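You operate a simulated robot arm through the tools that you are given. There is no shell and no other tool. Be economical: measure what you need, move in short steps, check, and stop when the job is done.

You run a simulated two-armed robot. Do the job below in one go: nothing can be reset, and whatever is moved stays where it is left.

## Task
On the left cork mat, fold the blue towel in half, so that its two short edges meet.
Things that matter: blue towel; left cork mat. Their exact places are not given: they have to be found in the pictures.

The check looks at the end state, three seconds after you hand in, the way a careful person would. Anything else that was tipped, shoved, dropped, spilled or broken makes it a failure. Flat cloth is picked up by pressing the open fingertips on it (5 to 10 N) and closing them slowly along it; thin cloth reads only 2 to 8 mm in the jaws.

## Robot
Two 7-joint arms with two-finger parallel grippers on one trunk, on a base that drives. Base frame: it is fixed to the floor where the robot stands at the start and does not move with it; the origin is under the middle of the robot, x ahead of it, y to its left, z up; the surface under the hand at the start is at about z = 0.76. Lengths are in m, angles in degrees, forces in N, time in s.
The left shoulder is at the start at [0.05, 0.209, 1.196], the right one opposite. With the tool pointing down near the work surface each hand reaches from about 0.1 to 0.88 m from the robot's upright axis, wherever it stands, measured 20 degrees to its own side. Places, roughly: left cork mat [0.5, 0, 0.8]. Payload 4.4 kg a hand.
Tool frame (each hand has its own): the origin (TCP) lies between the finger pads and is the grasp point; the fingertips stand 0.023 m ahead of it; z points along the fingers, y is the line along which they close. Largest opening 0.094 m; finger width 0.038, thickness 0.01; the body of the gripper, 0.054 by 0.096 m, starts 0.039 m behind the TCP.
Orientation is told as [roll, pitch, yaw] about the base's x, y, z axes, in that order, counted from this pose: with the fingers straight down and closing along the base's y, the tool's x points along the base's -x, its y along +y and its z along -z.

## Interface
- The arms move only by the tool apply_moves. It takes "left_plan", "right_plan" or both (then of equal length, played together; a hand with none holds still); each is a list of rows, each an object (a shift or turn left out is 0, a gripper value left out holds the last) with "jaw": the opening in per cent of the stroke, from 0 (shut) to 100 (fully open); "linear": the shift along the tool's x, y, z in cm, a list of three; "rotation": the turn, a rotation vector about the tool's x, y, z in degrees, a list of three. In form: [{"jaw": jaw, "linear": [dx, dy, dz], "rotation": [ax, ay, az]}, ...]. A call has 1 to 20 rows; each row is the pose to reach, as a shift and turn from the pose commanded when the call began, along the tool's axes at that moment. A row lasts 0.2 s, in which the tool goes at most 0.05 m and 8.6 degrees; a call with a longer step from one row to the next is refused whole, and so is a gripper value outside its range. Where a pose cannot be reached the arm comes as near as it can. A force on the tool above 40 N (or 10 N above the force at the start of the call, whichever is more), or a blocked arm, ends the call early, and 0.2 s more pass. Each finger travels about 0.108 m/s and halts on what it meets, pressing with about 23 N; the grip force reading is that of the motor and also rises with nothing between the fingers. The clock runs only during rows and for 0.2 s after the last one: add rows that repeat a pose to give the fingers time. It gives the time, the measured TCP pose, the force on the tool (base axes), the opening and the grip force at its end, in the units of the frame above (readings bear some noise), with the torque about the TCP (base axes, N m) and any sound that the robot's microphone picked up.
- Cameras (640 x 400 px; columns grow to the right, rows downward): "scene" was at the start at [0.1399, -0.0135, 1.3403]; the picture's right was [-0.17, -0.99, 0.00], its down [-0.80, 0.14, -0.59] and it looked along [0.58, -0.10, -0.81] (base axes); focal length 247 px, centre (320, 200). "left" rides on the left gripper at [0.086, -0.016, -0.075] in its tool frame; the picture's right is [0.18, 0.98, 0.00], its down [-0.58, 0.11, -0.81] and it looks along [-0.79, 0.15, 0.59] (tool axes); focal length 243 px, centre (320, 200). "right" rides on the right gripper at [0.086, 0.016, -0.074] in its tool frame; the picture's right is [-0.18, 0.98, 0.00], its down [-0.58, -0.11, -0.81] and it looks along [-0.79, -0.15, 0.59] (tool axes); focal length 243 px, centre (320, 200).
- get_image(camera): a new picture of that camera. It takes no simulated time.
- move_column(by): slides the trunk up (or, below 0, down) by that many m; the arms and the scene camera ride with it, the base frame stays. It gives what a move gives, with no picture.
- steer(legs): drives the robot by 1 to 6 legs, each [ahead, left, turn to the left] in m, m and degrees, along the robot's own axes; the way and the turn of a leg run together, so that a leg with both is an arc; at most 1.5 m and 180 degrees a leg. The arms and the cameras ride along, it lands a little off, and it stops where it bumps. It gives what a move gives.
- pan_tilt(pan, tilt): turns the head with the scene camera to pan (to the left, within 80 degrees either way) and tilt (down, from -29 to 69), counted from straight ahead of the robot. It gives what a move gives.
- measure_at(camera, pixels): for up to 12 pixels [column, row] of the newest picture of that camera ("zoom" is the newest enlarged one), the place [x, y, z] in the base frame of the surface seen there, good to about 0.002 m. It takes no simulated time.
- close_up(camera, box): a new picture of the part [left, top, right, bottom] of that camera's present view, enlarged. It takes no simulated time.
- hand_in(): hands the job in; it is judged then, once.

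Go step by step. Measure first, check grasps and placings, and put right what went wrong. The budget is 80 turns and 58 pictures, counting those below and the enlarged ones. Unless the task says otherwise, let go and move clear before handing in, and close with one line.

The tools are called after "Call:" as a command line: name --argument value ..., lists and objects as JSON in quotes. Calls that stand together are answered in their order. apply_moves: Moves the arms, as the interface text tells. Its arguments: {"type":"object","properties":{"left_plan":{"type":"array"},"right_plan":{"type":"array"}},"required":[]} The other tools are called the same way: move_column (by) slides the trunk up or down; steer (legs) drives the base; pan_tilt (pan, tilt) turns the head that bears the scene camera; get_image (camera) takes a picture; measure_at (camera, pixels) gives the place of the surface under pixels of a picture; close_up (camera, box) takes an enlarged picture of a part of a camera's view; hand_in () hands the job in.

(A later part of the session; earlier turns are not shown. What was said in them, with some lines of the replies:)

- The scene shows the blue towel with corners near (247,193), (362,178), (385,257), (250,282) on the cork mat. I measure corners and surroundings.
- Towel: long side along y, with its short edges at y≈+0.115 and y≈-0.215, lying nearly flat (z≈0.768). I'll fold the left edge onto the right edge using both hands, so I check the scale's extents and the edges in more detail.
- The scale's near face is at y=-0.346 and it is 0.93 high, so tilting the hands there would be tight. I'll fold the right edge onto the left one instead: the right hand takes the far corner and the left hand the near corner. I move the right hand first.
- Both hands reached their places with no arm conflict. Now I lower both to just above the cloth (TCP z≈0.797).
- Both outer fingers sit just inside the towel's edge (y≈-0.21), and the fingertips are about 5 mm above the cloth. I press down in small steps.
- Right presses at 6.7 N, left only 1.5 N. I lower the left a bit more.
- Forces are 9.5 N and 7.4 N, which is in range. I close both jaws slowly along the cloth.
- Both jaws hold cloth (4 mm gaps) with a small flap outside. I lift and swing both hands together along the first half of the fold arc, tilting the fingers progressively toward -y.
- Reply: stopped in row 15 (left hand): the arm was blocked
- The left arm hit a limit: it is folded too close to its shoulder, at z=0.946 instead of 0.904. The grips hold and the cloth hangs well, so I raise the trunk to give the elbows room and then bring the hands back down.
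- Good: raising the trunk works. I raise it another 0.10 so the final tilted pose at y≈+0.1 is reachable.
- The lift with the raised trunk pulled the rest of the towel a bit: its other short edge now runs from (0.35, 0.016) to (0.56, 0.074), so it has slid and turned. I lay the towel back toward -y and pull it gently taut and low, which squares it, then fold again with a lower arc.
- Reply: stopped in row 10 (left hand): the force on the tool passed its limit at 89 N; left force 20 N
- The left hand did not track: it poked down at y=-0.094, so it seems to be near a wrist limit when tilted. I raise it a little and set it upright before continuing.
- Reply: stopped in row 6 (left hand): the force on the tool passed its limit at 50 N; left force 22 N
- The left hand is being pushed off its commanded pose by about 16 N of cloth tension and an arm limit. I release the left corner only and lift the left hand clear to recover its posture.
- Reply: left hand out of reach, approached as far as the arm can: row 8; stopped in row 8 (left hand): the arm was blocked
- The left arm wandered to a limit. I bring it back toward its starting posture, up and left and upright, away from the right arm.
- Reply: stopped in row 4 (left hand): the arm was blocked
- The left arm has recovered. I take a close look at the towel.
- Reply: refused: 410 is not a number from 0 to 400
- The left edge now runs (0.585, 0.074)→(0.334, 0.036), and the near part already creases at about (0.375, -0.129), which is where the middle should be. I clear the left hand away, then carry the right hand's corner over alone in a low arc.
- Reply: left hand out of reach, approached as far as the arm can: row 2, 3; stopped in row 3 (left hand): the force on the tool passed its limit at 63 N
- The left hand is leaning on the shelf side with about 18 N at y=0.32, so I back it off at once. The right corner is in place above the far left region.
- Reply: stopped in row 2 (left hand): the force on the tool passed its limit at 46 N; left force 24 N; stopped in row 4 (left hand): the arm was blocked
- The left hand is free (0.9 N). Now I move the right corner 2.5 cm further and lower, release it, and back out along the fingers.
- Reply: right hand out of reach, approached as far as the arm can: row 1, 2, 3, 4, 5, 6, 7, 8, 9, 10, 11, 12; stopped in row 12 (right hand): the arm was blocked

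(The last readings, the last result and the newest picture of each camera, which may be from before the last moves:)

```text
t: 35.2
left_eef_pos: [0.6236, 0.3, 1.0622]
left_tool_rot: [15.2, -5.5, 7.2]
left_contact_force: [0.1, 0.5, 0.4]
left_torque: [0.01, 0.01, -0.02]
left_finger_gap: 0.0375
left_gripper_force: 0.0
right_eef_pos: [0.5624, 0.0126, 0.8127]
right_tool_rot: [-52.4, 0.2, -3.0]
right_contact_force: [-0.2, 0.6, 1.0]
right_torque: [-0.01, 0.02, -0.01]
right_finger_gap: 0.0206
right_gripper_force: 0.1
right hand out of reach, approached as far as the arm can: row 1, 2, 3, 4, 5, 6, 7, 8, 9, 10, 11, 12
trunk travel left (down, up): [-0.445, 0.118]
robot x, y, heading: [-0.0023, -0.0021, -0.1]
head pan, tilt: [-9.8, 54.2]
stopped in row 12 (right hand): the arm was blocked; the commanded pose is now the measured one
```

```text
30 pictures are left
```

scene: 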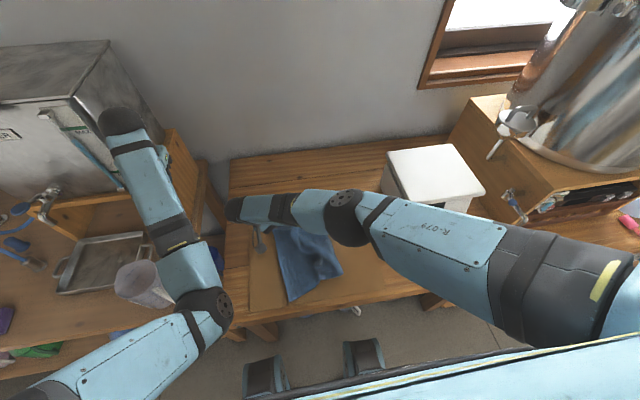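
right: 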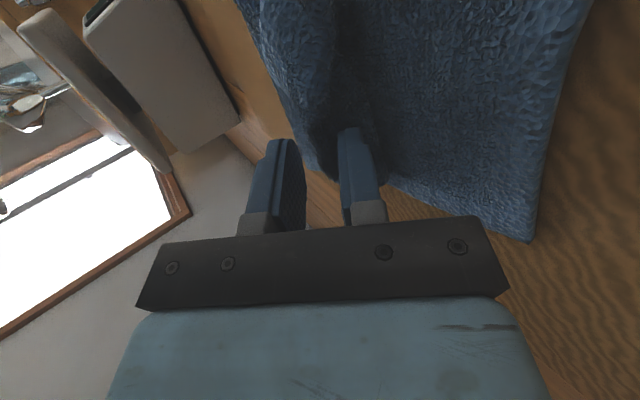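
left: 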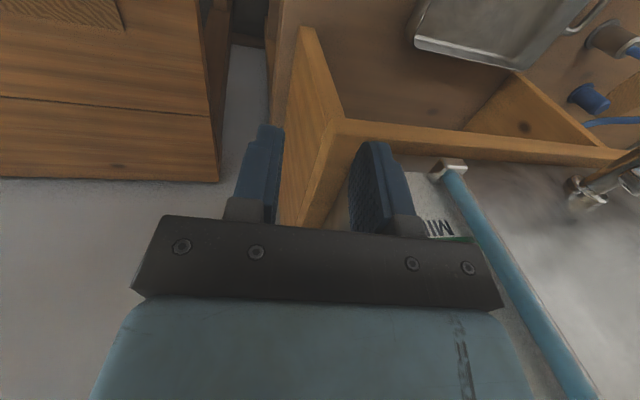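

The right tilt was out of reach further left, so the corner was released about 2 cm short. I straighten the right hand around its tips, lift it clear, and look.

Call:
apply_moves --right_plan '[{"linear": [0, -0.3, 0.1], "rotation": [-7, 0, 0]}, {"linear": [0, -0.6, 0.2], "rotation": [-14, 0, 0]}, {"linear": [0, -0.9, 0.3], "rotation": [-21, 0, 0]}, {"linear": [0, -1.2, 0.3], "rotation": [-29, 0, 0]}, {"linear": [0, -2.8, -0.9], "rotation": [-32, 0, 0]}, {"linear": [0, -5.2, -2.7], "rotation": [-36, 0, 0]}, {"linear": [0, -8.4, -5.1], "rotation": [-42, 0, 0]}, {"linear": [0, -11.6, -7.6], "rotation": [-48, 0, 0]}, {"linear": [0, -14.5, -9.2], "rotation": [-52, 0, 0]}, {"linear": [0, -14.5, -9.2], "rotation": [-52, 0, 0]}]'

Call:
get_image --camera "scene"

```text
t: 37.4
left_eef_pos: [0.6235, 0.2989, 1.0638]
left_tool_rot: [15.1, -5.4, 7.2]
left_contact_force: [-0.6, -0.2, -0.5]
left_torque: [-0.03, 0.01, 0.03]
left_finger_gap: 0.0374
left_gripper_force: 0.1
right_eef_pos: [0.5592, 0.0012, 0.9839]
right_tool_rot: [-0.2, 0.2, -2.8]
right_contact_force: [-0.5, 0.4, -0.3]
right_torque: [-0.01, 0.01, -0.03]
right_finger_gap: 0.0204
right_gripper_force: 0.0
trunk travel left (down, up): [-0.445, 0.118]
robot x, y, heading: [-0.0015, 0.0002, -0.1]
head pan, tilt: [-9.8, 54.2]
```

```text
29 pictures are left
```

scene: 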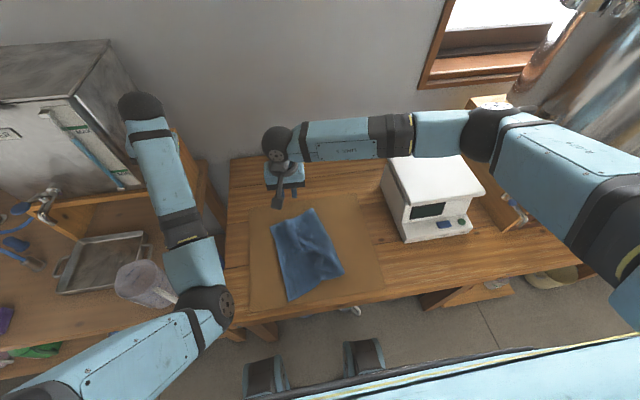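

It looks nearly folded. I move the right hand aside and take a close look.

Call:
apply_moves --right_plan '[{"linear": [1, -4, -2]}, {"linear": [2, -8, -4]}, {"linear": [4, -12, -6]}, {"linear": [6, -16, -8]}, {"linear": [8, -20, -10]}, {"linear": [10, -24, -12]}, {"linear": [10, -24, -12]}]'

Call:
close_up --camera "scene" --box '[240, 190, 380, 310]'

```text
t: 39.0
left_eef_pos: [0.6235, 0.3003, 1.0626]
left_tool_rot: [15.0, -5.4, 7.1]
left_contact_force: [-0.6, 0.2, -0.9]
left_torque: [-0.04, 0.02, 0.01]
left_finger_gap: 0.0377
left_gripper_force: 0.1
right_eef_pos: [0.4492, -0.2334, 1.1054]
right_tool_rot: [-0.4, 0.3, -2.7]
right_contact_force: [-0.5, 1.0, 0.0]
right_torque: [0.0, -0.02, 0.0]
right_finger_gap: 0.021
right_gripper_force: 0.0
trunk travel left (down, up): [-0.445, 0.118]
robot x, y, heading: [-0.0023, -0.0006, -0.3]
head pan, tilt: [-9.8, 54.2]
```

```text
3.33 times, centred on (310, 250) of scene
```

zoom: 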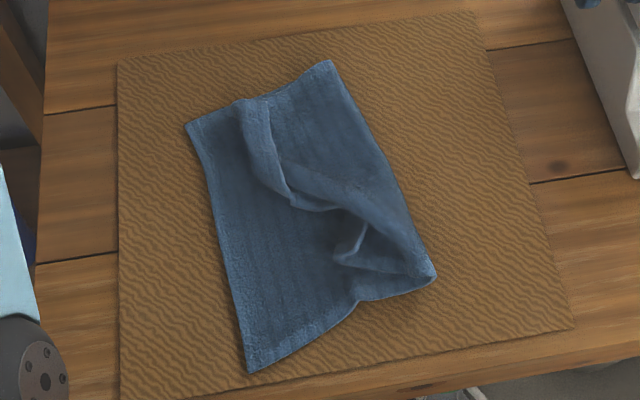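

Call:
measure_at --camera "zoom" --pixels '[[190, 126], [215, 225], [250, 367], [355, 300], [345, 262], [432, 278], [405, 200], [330, 64], [240, 105], [290, 200], [262, 160], [358, 235]]'

Call:
close_up --camera "scene" --box '[285, 200, 345, 285]'

```text
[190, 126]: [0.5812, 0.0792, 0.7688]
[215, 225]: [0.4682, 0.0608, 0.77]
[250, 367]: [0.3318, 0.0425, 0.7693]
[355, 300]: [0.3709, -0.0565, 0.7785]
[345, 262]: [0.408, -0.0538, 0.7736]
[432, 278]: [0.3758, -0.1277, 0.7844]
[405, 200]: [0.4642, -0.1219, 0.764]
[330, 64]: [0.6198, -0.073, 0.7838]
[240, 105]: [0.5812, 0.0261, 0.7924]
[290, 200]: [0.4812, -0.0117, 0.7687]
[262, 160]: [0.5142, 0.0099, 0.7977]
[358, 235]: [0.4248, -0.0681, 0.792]
```

```text
4.71 times, centred on (315, 242) of scene
```

zoom: 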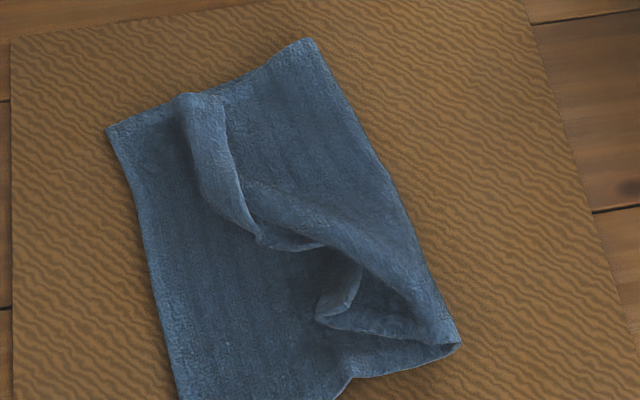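

The crease is good, but the top layer's near corner lies at about (0.408, -0.054) instead of (0.33, 0.04), and the hem is turned back. I'll fix this with the right hand, first viewing it from above.

Call:
apply_moves --right_plan '[{"linear": [0.7, 3, 2]}, {"linear": [1.4, 6, 5]}, {"linear": [2.1, 9, 8]}, {"linear": [2.8, 12, 11]}, {"linear": [3.5, 15, 13]}, {"linear": [4, 16.5, 15]}, {"linear": [4, 16.5, 15], "rotation": [0, 0, -2.7]}]'

Call:
get_image --camera "right"

```text
t: 40.6
left_eef_pos: [0.6237, 0.3, 1.0632]
left_tool_rot: [15.2, -5.3, 7.2]
left_contact_force: [0.2, -0.2, 0.9]
left_torque: [0.01, -0.01, -0.03]
left_finger_gap: 0.0379
left_gripper_force: 0.1
right_eef_pos: [0.4165, -0.0684, 0.9546]
right_tool_rot: [-0.2, 0.2, -0.1]
right_contact_force: [-0.2, 0.0, 0.2]
right_torque: [-0.01, 0.0, -0.03]
right_finger_gap: 0.0206
right_gripper_force: 0.0
trunk travel left (down, up): [-0.445, 0.118]
robot x, y, heading: [-0.0021, 0.0016, 0.1]
head pan, tilt: [-9.8, 54.2]
```

```text
26 pictures are left
```

right: 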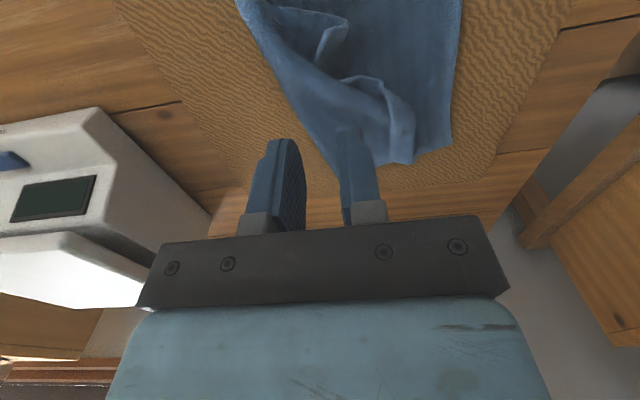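

Call:
close_up --camera "right" --box '[230, 0, 470, 170]'

Call:
measure_at --camera "zoom" --pixels '[[230, 160], [265, 60], [300, 70], [255, 120], [300, 210], [400, 200], [420, 300], [475, 300], [470, 420], [345, 205]]'

```text
2.35 times, centred on (350, 85) of right
```

zoom: 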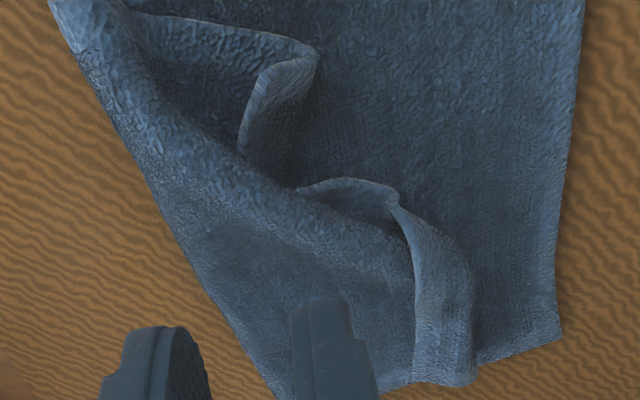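

```text
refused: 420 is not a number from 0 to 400
```

Call:
measure_at --camera "zoom" --pixels '[[315, 52], [300, 70], [265, 75], [243, 145], [300, 190], [345, 182], [395, 200], [450, 270], [415, 340], [470, 370], [558, 338], [440, 320]]'

```text
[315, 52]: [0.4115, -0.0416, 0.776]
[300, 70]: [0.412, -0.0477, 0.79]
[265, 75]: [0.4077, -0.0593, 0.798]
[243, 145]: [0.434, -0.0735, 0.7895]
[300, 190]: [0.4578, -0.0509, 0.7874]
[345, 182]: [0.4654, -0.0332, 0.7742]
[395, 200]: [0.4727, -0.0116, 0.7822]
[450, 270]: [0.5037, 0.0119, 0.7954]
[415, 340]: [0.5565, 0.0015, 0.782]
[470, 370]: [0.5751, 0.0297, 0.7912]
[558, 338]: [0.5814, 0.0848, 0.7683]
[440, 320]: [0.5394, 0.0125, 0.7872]
```

The near corner stands up as a small wall from (0.412, -0.045) to (0.434, -0.073), with its top at z≈0.79–0.80. I turn the right gripper about -50° so it closes across that wall, and descend around it.

Call:
apply_moves --right_plan '[{"jaw": 40, "linear": [0.3, 0.7, 2], "rotation": [0, 0, 8]}, {"jaw": 45, "linear": [0.5, 1.4, 4], "rotation": [0, 0, 16]}, {"linear": [0.5, 1.4, 6], "rotation": [0, 0, 24]}, {"linear": [0.5, 1.4, 8], "rotation": [0, 0, 32]}, {"linear": [0.5, 1.4, 10], "rotation": [0, 0, 40]}, {"linear": [0.5, 1.4, 11], "rotation": [0, 0, 48]}, {"linear": [0.5, 1.4, 11], "rotation": [0, 0, 50]}]'

Call:
get_image --camera "right"

```text
t: 42.2
left_eef_pos: [0.6232, 0.2981, 1.0642]
left_tool_rot: [15.2, -5.4, 7.2]
left_contact_force: [0.3, 0.2, 0.3]
left_torque: [-0.03, 0.01, 0.03]
left_finger_gap: 0.0375
left_gripper_force: 0.0
right_eef_pos: [0.4118, -0.0546, 0.8457]
right_tool_rot: [-0.2, -0.1, -50.2]
right_contact_force: [0.0, 0.1, 0.4]
right_torque: [0.0, -0.02, 0.02]
right_finger_gap: 0.0423
right_gripper_force: 0.1
trunk travel left (down, up): [-0.445, 0.118]
robot x, y, heading: [0.0023, -0.0002, 0.1]
head pan, tilt: [-9.8, 54.2]
```

```text
24 pictures are left
```

right: 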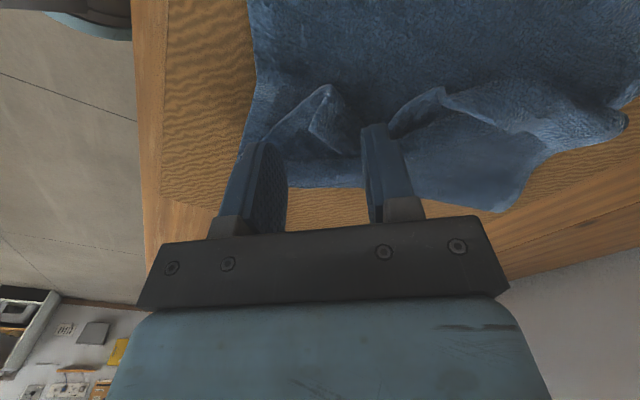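

Call:
apply_moves --right_plan '[{"linear": [0, 0, 2]}, {"linear": [0, 0, 3.5]}, {"linear": [0, 0, 4.6]}, {"linear": [0, 0, 4.9]}, {"linear": [0, 0, 4.9]}]'

Call:
close_up --camera "right" --box '[200, 60, 440, 230]'

```text
t: 43.4
left_eef_pos: [0.6223, 0.299, 1.063]
left_tool_rot: [15.2, -5.5, 7.3]
left_contact_force: [-0.1, -0.1, 0.5]
left_torque: [-0.01, -0.02, 0.0]
left_finger_gap: 0.0376
left_gripper_force: 0.1
right_eef_pos: [0.4126, -0.0546, 0.7966]
right_tool_rot: [-0.4, 0.0, -50.1]
right_contact_force: [0.3, -0.3, 0.8]
right_torque: [0.0, 0.03, -0.01]
right_finger_gap: 0.0421
right_gripper_force: 0.0
trunk travel left (down, up): [-0.445, 0.118]
robot x, y, heading: [-0.0008, 0.003, -0.3]
head pan, tilt: [-9.8, 54.2]
```

```text
2.35 times, centred on (320, 145) of right
```

zoom: 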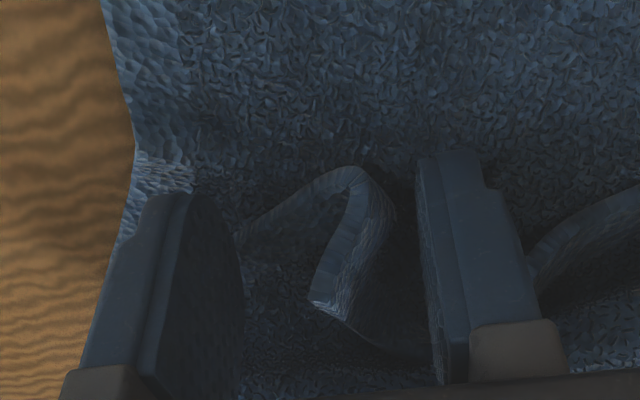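

The corner wall stands right between the pads. I close on it.

Call:
apply_moves --right_plan '[{"jaw": 35}, {"jaw": 25}, {"jaw": 15}, {"jaw": 5}, {"jaw": 0}, {"jaw": 0}, {"jaw": 0}]'

Call:
close_up --camera "right" --box '[200, 20, 520, 240]'

```text
t: 45.0
left_eef_pos: [0.6227, 0.2989, 1.0633]
left_tool_rot: [15.2, -5.4, 7.2]
left_contact_force: [0.0, 0.4, -0.1]
left_torque: [0.0, 0.03, -0.01]
left_finger_gap: 0.0374
left_gripper_force: 0.0
right_eef_pos: [0.4131, -0.0549, 0.7965]
right_tool_rot: [-0.3, 0.0, -50.1]
right_contact_force: [-1.0, 0.6, -0.2]
right_torque: [-0.03, 0.01, 0.04]
right_finger_gap: 0.0054
right_gripper_force: 22.7
trunk travel left (down, up): [-0.445, 0.118]
robot x, y, heading: [0.0003, -0.0058, -0.0]
head pan, tilt: [-9.8, 54.2]
```

```text
1.82 times, centred on (360, 130) of right
```

zoom: 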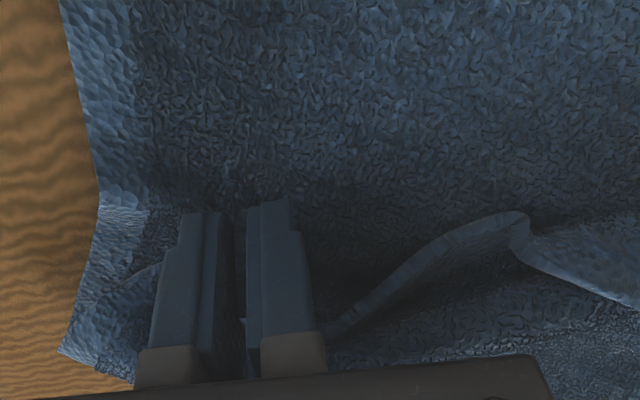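

Gripped (5.4 mm). I lift it slightly, carry the corner to the left near corner, and turn the gripper back so the pads lie along the edge.

Call:
apply_moves --right_plan '[{"linear": [0.5, 0, -1.5], "rotation": [0, 0, -6]}, {"linear": [1.5, 0, -2.5], "rotation": [0, 0, -13]}, {"linear": [2.8, 0.1, -3], "rotation": [0, 0, -20]}, {"linear": [4.2, 0.1, -3.2], "rotation": [0, 0, -27]}, {"linear": [5.6, 0.2, -3.2], "rotation": [0, 0, -34]}, {"linear": [7, 0.2, -3.2], "rotation": [0, 0, -41]}, {"linear": [8.4, 0.3, -3], "rotation": [0, 0, -48]}, {"linear": [9.6, 0.4, -2.5], "rotation": [0, 0, -54]}, {"linear": [10.7, 0.4, -1.5], "rotation": [0, 0, -58]}, {"linear": [10.7, 0.4, -1.0], "rotation": [0, 0, -58]}, {"linear": [10.7, 0.4, -1.0], "rotation": [0, 0, -58]}]'

Call:
get_image --camera "right"

Call:
get_image --camera "scene"

```text
t: 47.4
left_eef_pos: [0.6234, 0.2992, 1.0628]
left_tool_rot: [15.2, -5.5, 7.2]
left_contact_force: [0.1, 0.0, -0.1]
left_torque: [0.0, 0.0, 0.02]
left_finger_gap: 0.0375
left_gripper_force: 0.1
right_eef_pos: [0.3443, 0.03, 0.8075]
right_tool_rot: [-0.2, 0.3, 7.9]
right_contact_force: [0.3, -0.2, 0.6]
right_torque: [0.02, 0.0, -0.05]
right_finger_gap: 0.0047
right_gripper_force: 22.9
trunk travel left (down, up): [-0.445, 0.118]
robot x, y, heading: [0.0014, 0.0001, -0.0]
head pan, tilt: [-9.8, 54.2]
```

```text
21 pictures are left
```

right: 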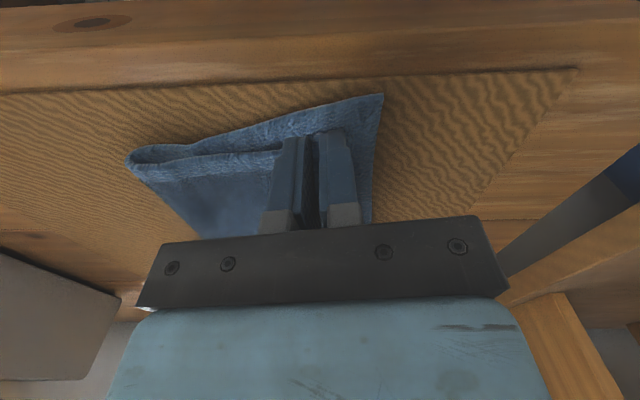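

```text
20 pictures are left
```

scene: 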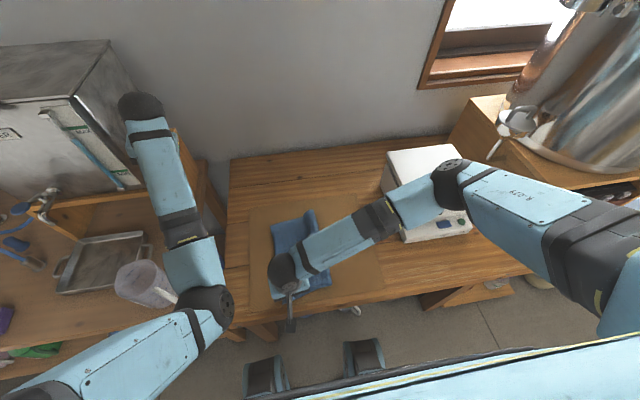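

Call:
measure_at --camera "right" --pixels '[[379, 98], [372, 150], [280, 152], [200, 160], [135, 160], [250, 125], [367, 210], [325, 128]]'

Call:
close_up --camera "right" --box '[110, 70, 410, 240]'

```text
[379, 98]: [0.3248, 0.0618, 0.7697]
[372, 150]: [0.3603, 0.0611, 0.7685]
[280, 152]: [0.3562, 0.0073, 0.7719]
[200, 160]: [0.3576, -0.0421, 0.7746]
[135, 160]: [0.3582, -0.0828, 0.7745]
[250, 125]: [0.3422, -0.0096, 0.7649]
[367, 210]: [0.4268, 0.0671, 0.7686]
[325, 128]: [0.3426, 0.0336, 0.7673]
```

```text
2.13 times, centred on (260, 155) of right
```

zoom: 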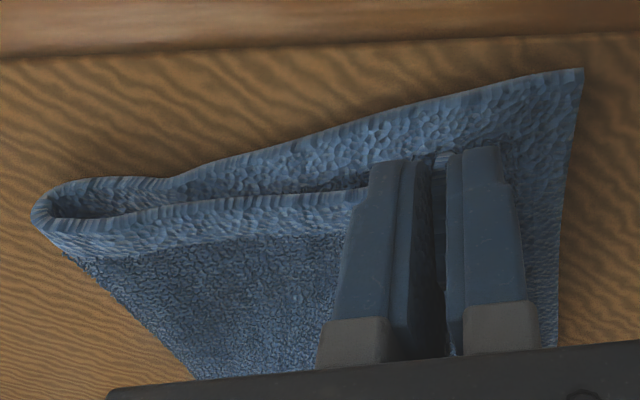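

The near side is folding well: the top corner is about 2 cm short of the bottom corner at (0.325, 0.062). I shift there, lower, open, and lift straight up.

Call:
apply_moves --right_plan '[{"linear": [0.4, 0.7, 0]}, {"linear": [0.8, 1.4, 0]}, {"linear": [1.2, 2.0, 0]}, {"linear": [1.2, 2.0, 0.5]}, {"linear": [1.2, 2.0, 0.9]}, {"jaw": 8, "linear": [1.2, 2.0, 0.9]}, {"jaw": 16, "linear": [1.2, 2.0, 0.9]}, {"jaw": 24, "linear": [1.2, 2.0, 0.9]}, {"linear": [1.2, 2.0, -0.5]}, {"linear": [1.2, 2.0, -2.5]}, {"linear": [1.2, 2.0, -6]}, {"linear": [1.2, 2.0, -10]}, {"linear": [1.2, 2.0, -14]}]'

Call:
get_image --camera "right"

```text
t: 50.2
left_eef_pos: [0.6232, 0.2987, 1.0628]
left_tool_rot: [15.3, -5.6, 7.2]
left_contact_force: [-0.4, 0.4, 0.1]
left_torque: [0.0, 0.04, -0.02]
left_finger_gap: 0.0371
left_gripper_force: 0.0
right_eef_pos: [0.3298, 0.0469, 0.9472]
right_tool_rot: [-0.2, 0.1, 7.9]
right_contact_force: [0.0, 0.8, 0.2]
right_torque: [0.0, 0.03, -0.01]
right_finger_gap: 0.0227
right_gripper_force: 0.0
trunk travel left (down, up): [-0.445, 0.118]
robot x, y, heading: [-0.0026, -0.0005, -0.2]
head pan, tilt: [-9.8, 54.2]
```

```text
18 pictures are left
```

right: 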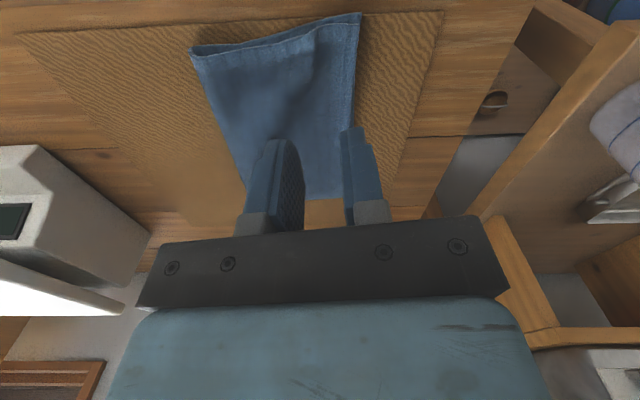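

That looks very good. I move the right hand aside and inspect from the scene camera.

Call:
apply_moves --right_plan '[{"linear": [-1, -4, -2]}, {"linear": [-3, -8, -4]}, {"linear": [-5, -12, -6]}, {"linear": [-7, -16, -8]}, {"linear": [-9, -20, -10]}, {"linear": [-10, -24, -11]}, {"linear": [-10, -28, -11]}, {"linear": [-10, -28, -11]}]'

Call:
close_up --camera "scene" --box '[240, 190, 380, 310]'

```text
t: 52.0
left_eef_pos: [0.6215, 0.2991, 1.0626]
left_tool_rot: [15.1, -5.3, 7.2]
left_contact_force: [-0.5, -1.1, 0.4]
left_torque: [0.02, -0.04, -0.05]
left_finger_gap: 0.0375
left_gripper_force: 0.0
right_eef_pos: [0.4707, -0.2125, 1.0583]
right_tool_rot: [-0.1, 0.2, 8.0]
right_contact_force: [0.4, 1.1, 0.3]
right_torque: [-0.05, 0.01, -0.01]
right_finger_gap: 0.0225
right_gripper_force: 0.0
trunk travel left (down, up): [-0.445, 0.118]
robot x, y, heading: [-0.0002, -0.0061, -0.1]
head pan, tilt: [-9.8, 54.2]
```

```text
3.33 times, centred on (310, 250) of scene
```

zoom: 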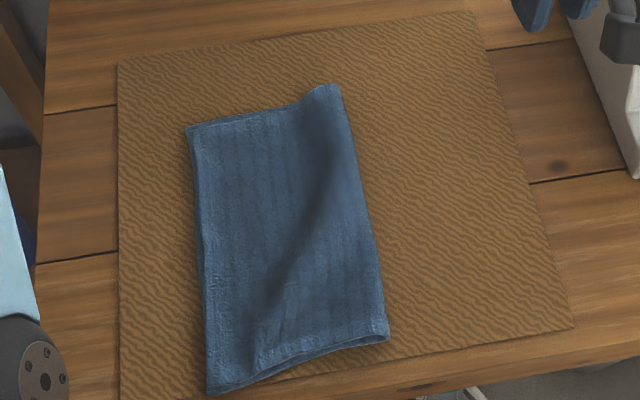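

The fold now covers cleanly. I check the left edge and far corners in detail.

Call:
close_up --camera "scene" --box '[272, 210, 332, 260]'

Call:
measure_at --camera "zoom" --pixels '[[95, 110], [115, 130], [150, 110], [300, 70], [430, 30], [430, 200], [115, 300], [350, 300], [105, 220]]'

Call:
close_up --camera "scene" --box '[272, 255, 338, 312]'

Call:
measure_at --camera "zoom" --pixels '[[125, 150], [150, 335], [180, 330], [125, 330], [350, 290], [520, 245], [170, 200], [300, 150]]'

```text
8.00 times, centred on (302, 235) of scene
```

zoom: 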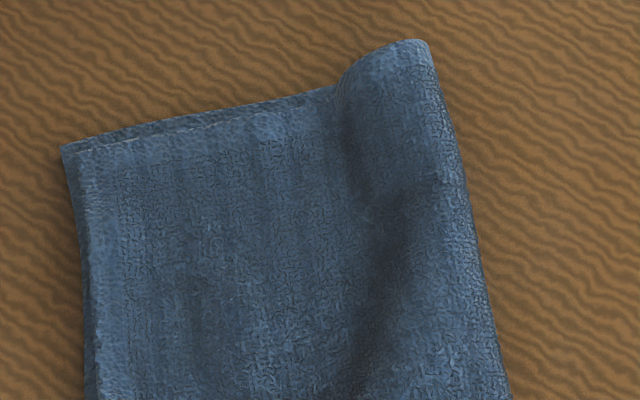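

```text
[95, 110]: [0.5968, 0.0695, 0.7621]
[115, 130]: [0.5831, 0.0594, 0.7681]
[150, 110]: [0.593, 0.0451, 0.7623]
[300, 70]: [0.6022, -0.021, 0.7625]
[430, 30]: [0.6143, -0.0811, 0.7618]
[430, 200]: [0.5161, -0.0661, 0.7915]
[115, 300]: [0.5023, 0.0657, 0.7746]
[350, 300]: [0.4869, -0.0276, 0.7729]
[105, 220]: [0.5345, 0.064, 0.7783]
```

```text
7.02 times, centred on (305, 284) of scene
```

zoom: 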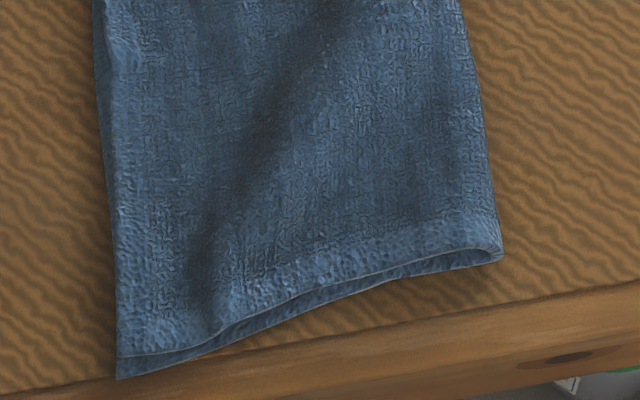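

```text
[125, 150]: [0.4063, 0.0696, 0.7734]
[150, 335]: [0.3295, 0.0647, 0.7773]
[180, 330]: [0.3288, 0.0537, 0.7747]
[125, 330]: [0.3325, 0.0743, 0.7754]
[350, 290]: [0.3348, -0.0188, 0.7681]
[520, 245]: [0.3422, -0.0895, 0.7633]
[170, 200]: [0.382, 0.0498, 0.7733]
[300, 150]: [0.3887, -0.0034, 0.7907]
```

The two short edges meet within a few millimetres along the whole left side, the far and near long edges line up, and the towel is on the mat. Both hands are clear with no contact force, so I hand in.

Call:
hand_in

```text
The job is handed in.
```

The blue towel is folded in half on the left cork mat, its two short edges meeting to within about 5 mm; a slight swell, about 2.5 cm above the mat, remains across the top layer. Along the way the left hand pressed against the shelf beside the table with up to about 60 N, and nothing there looked moved in the pictures afterwards.
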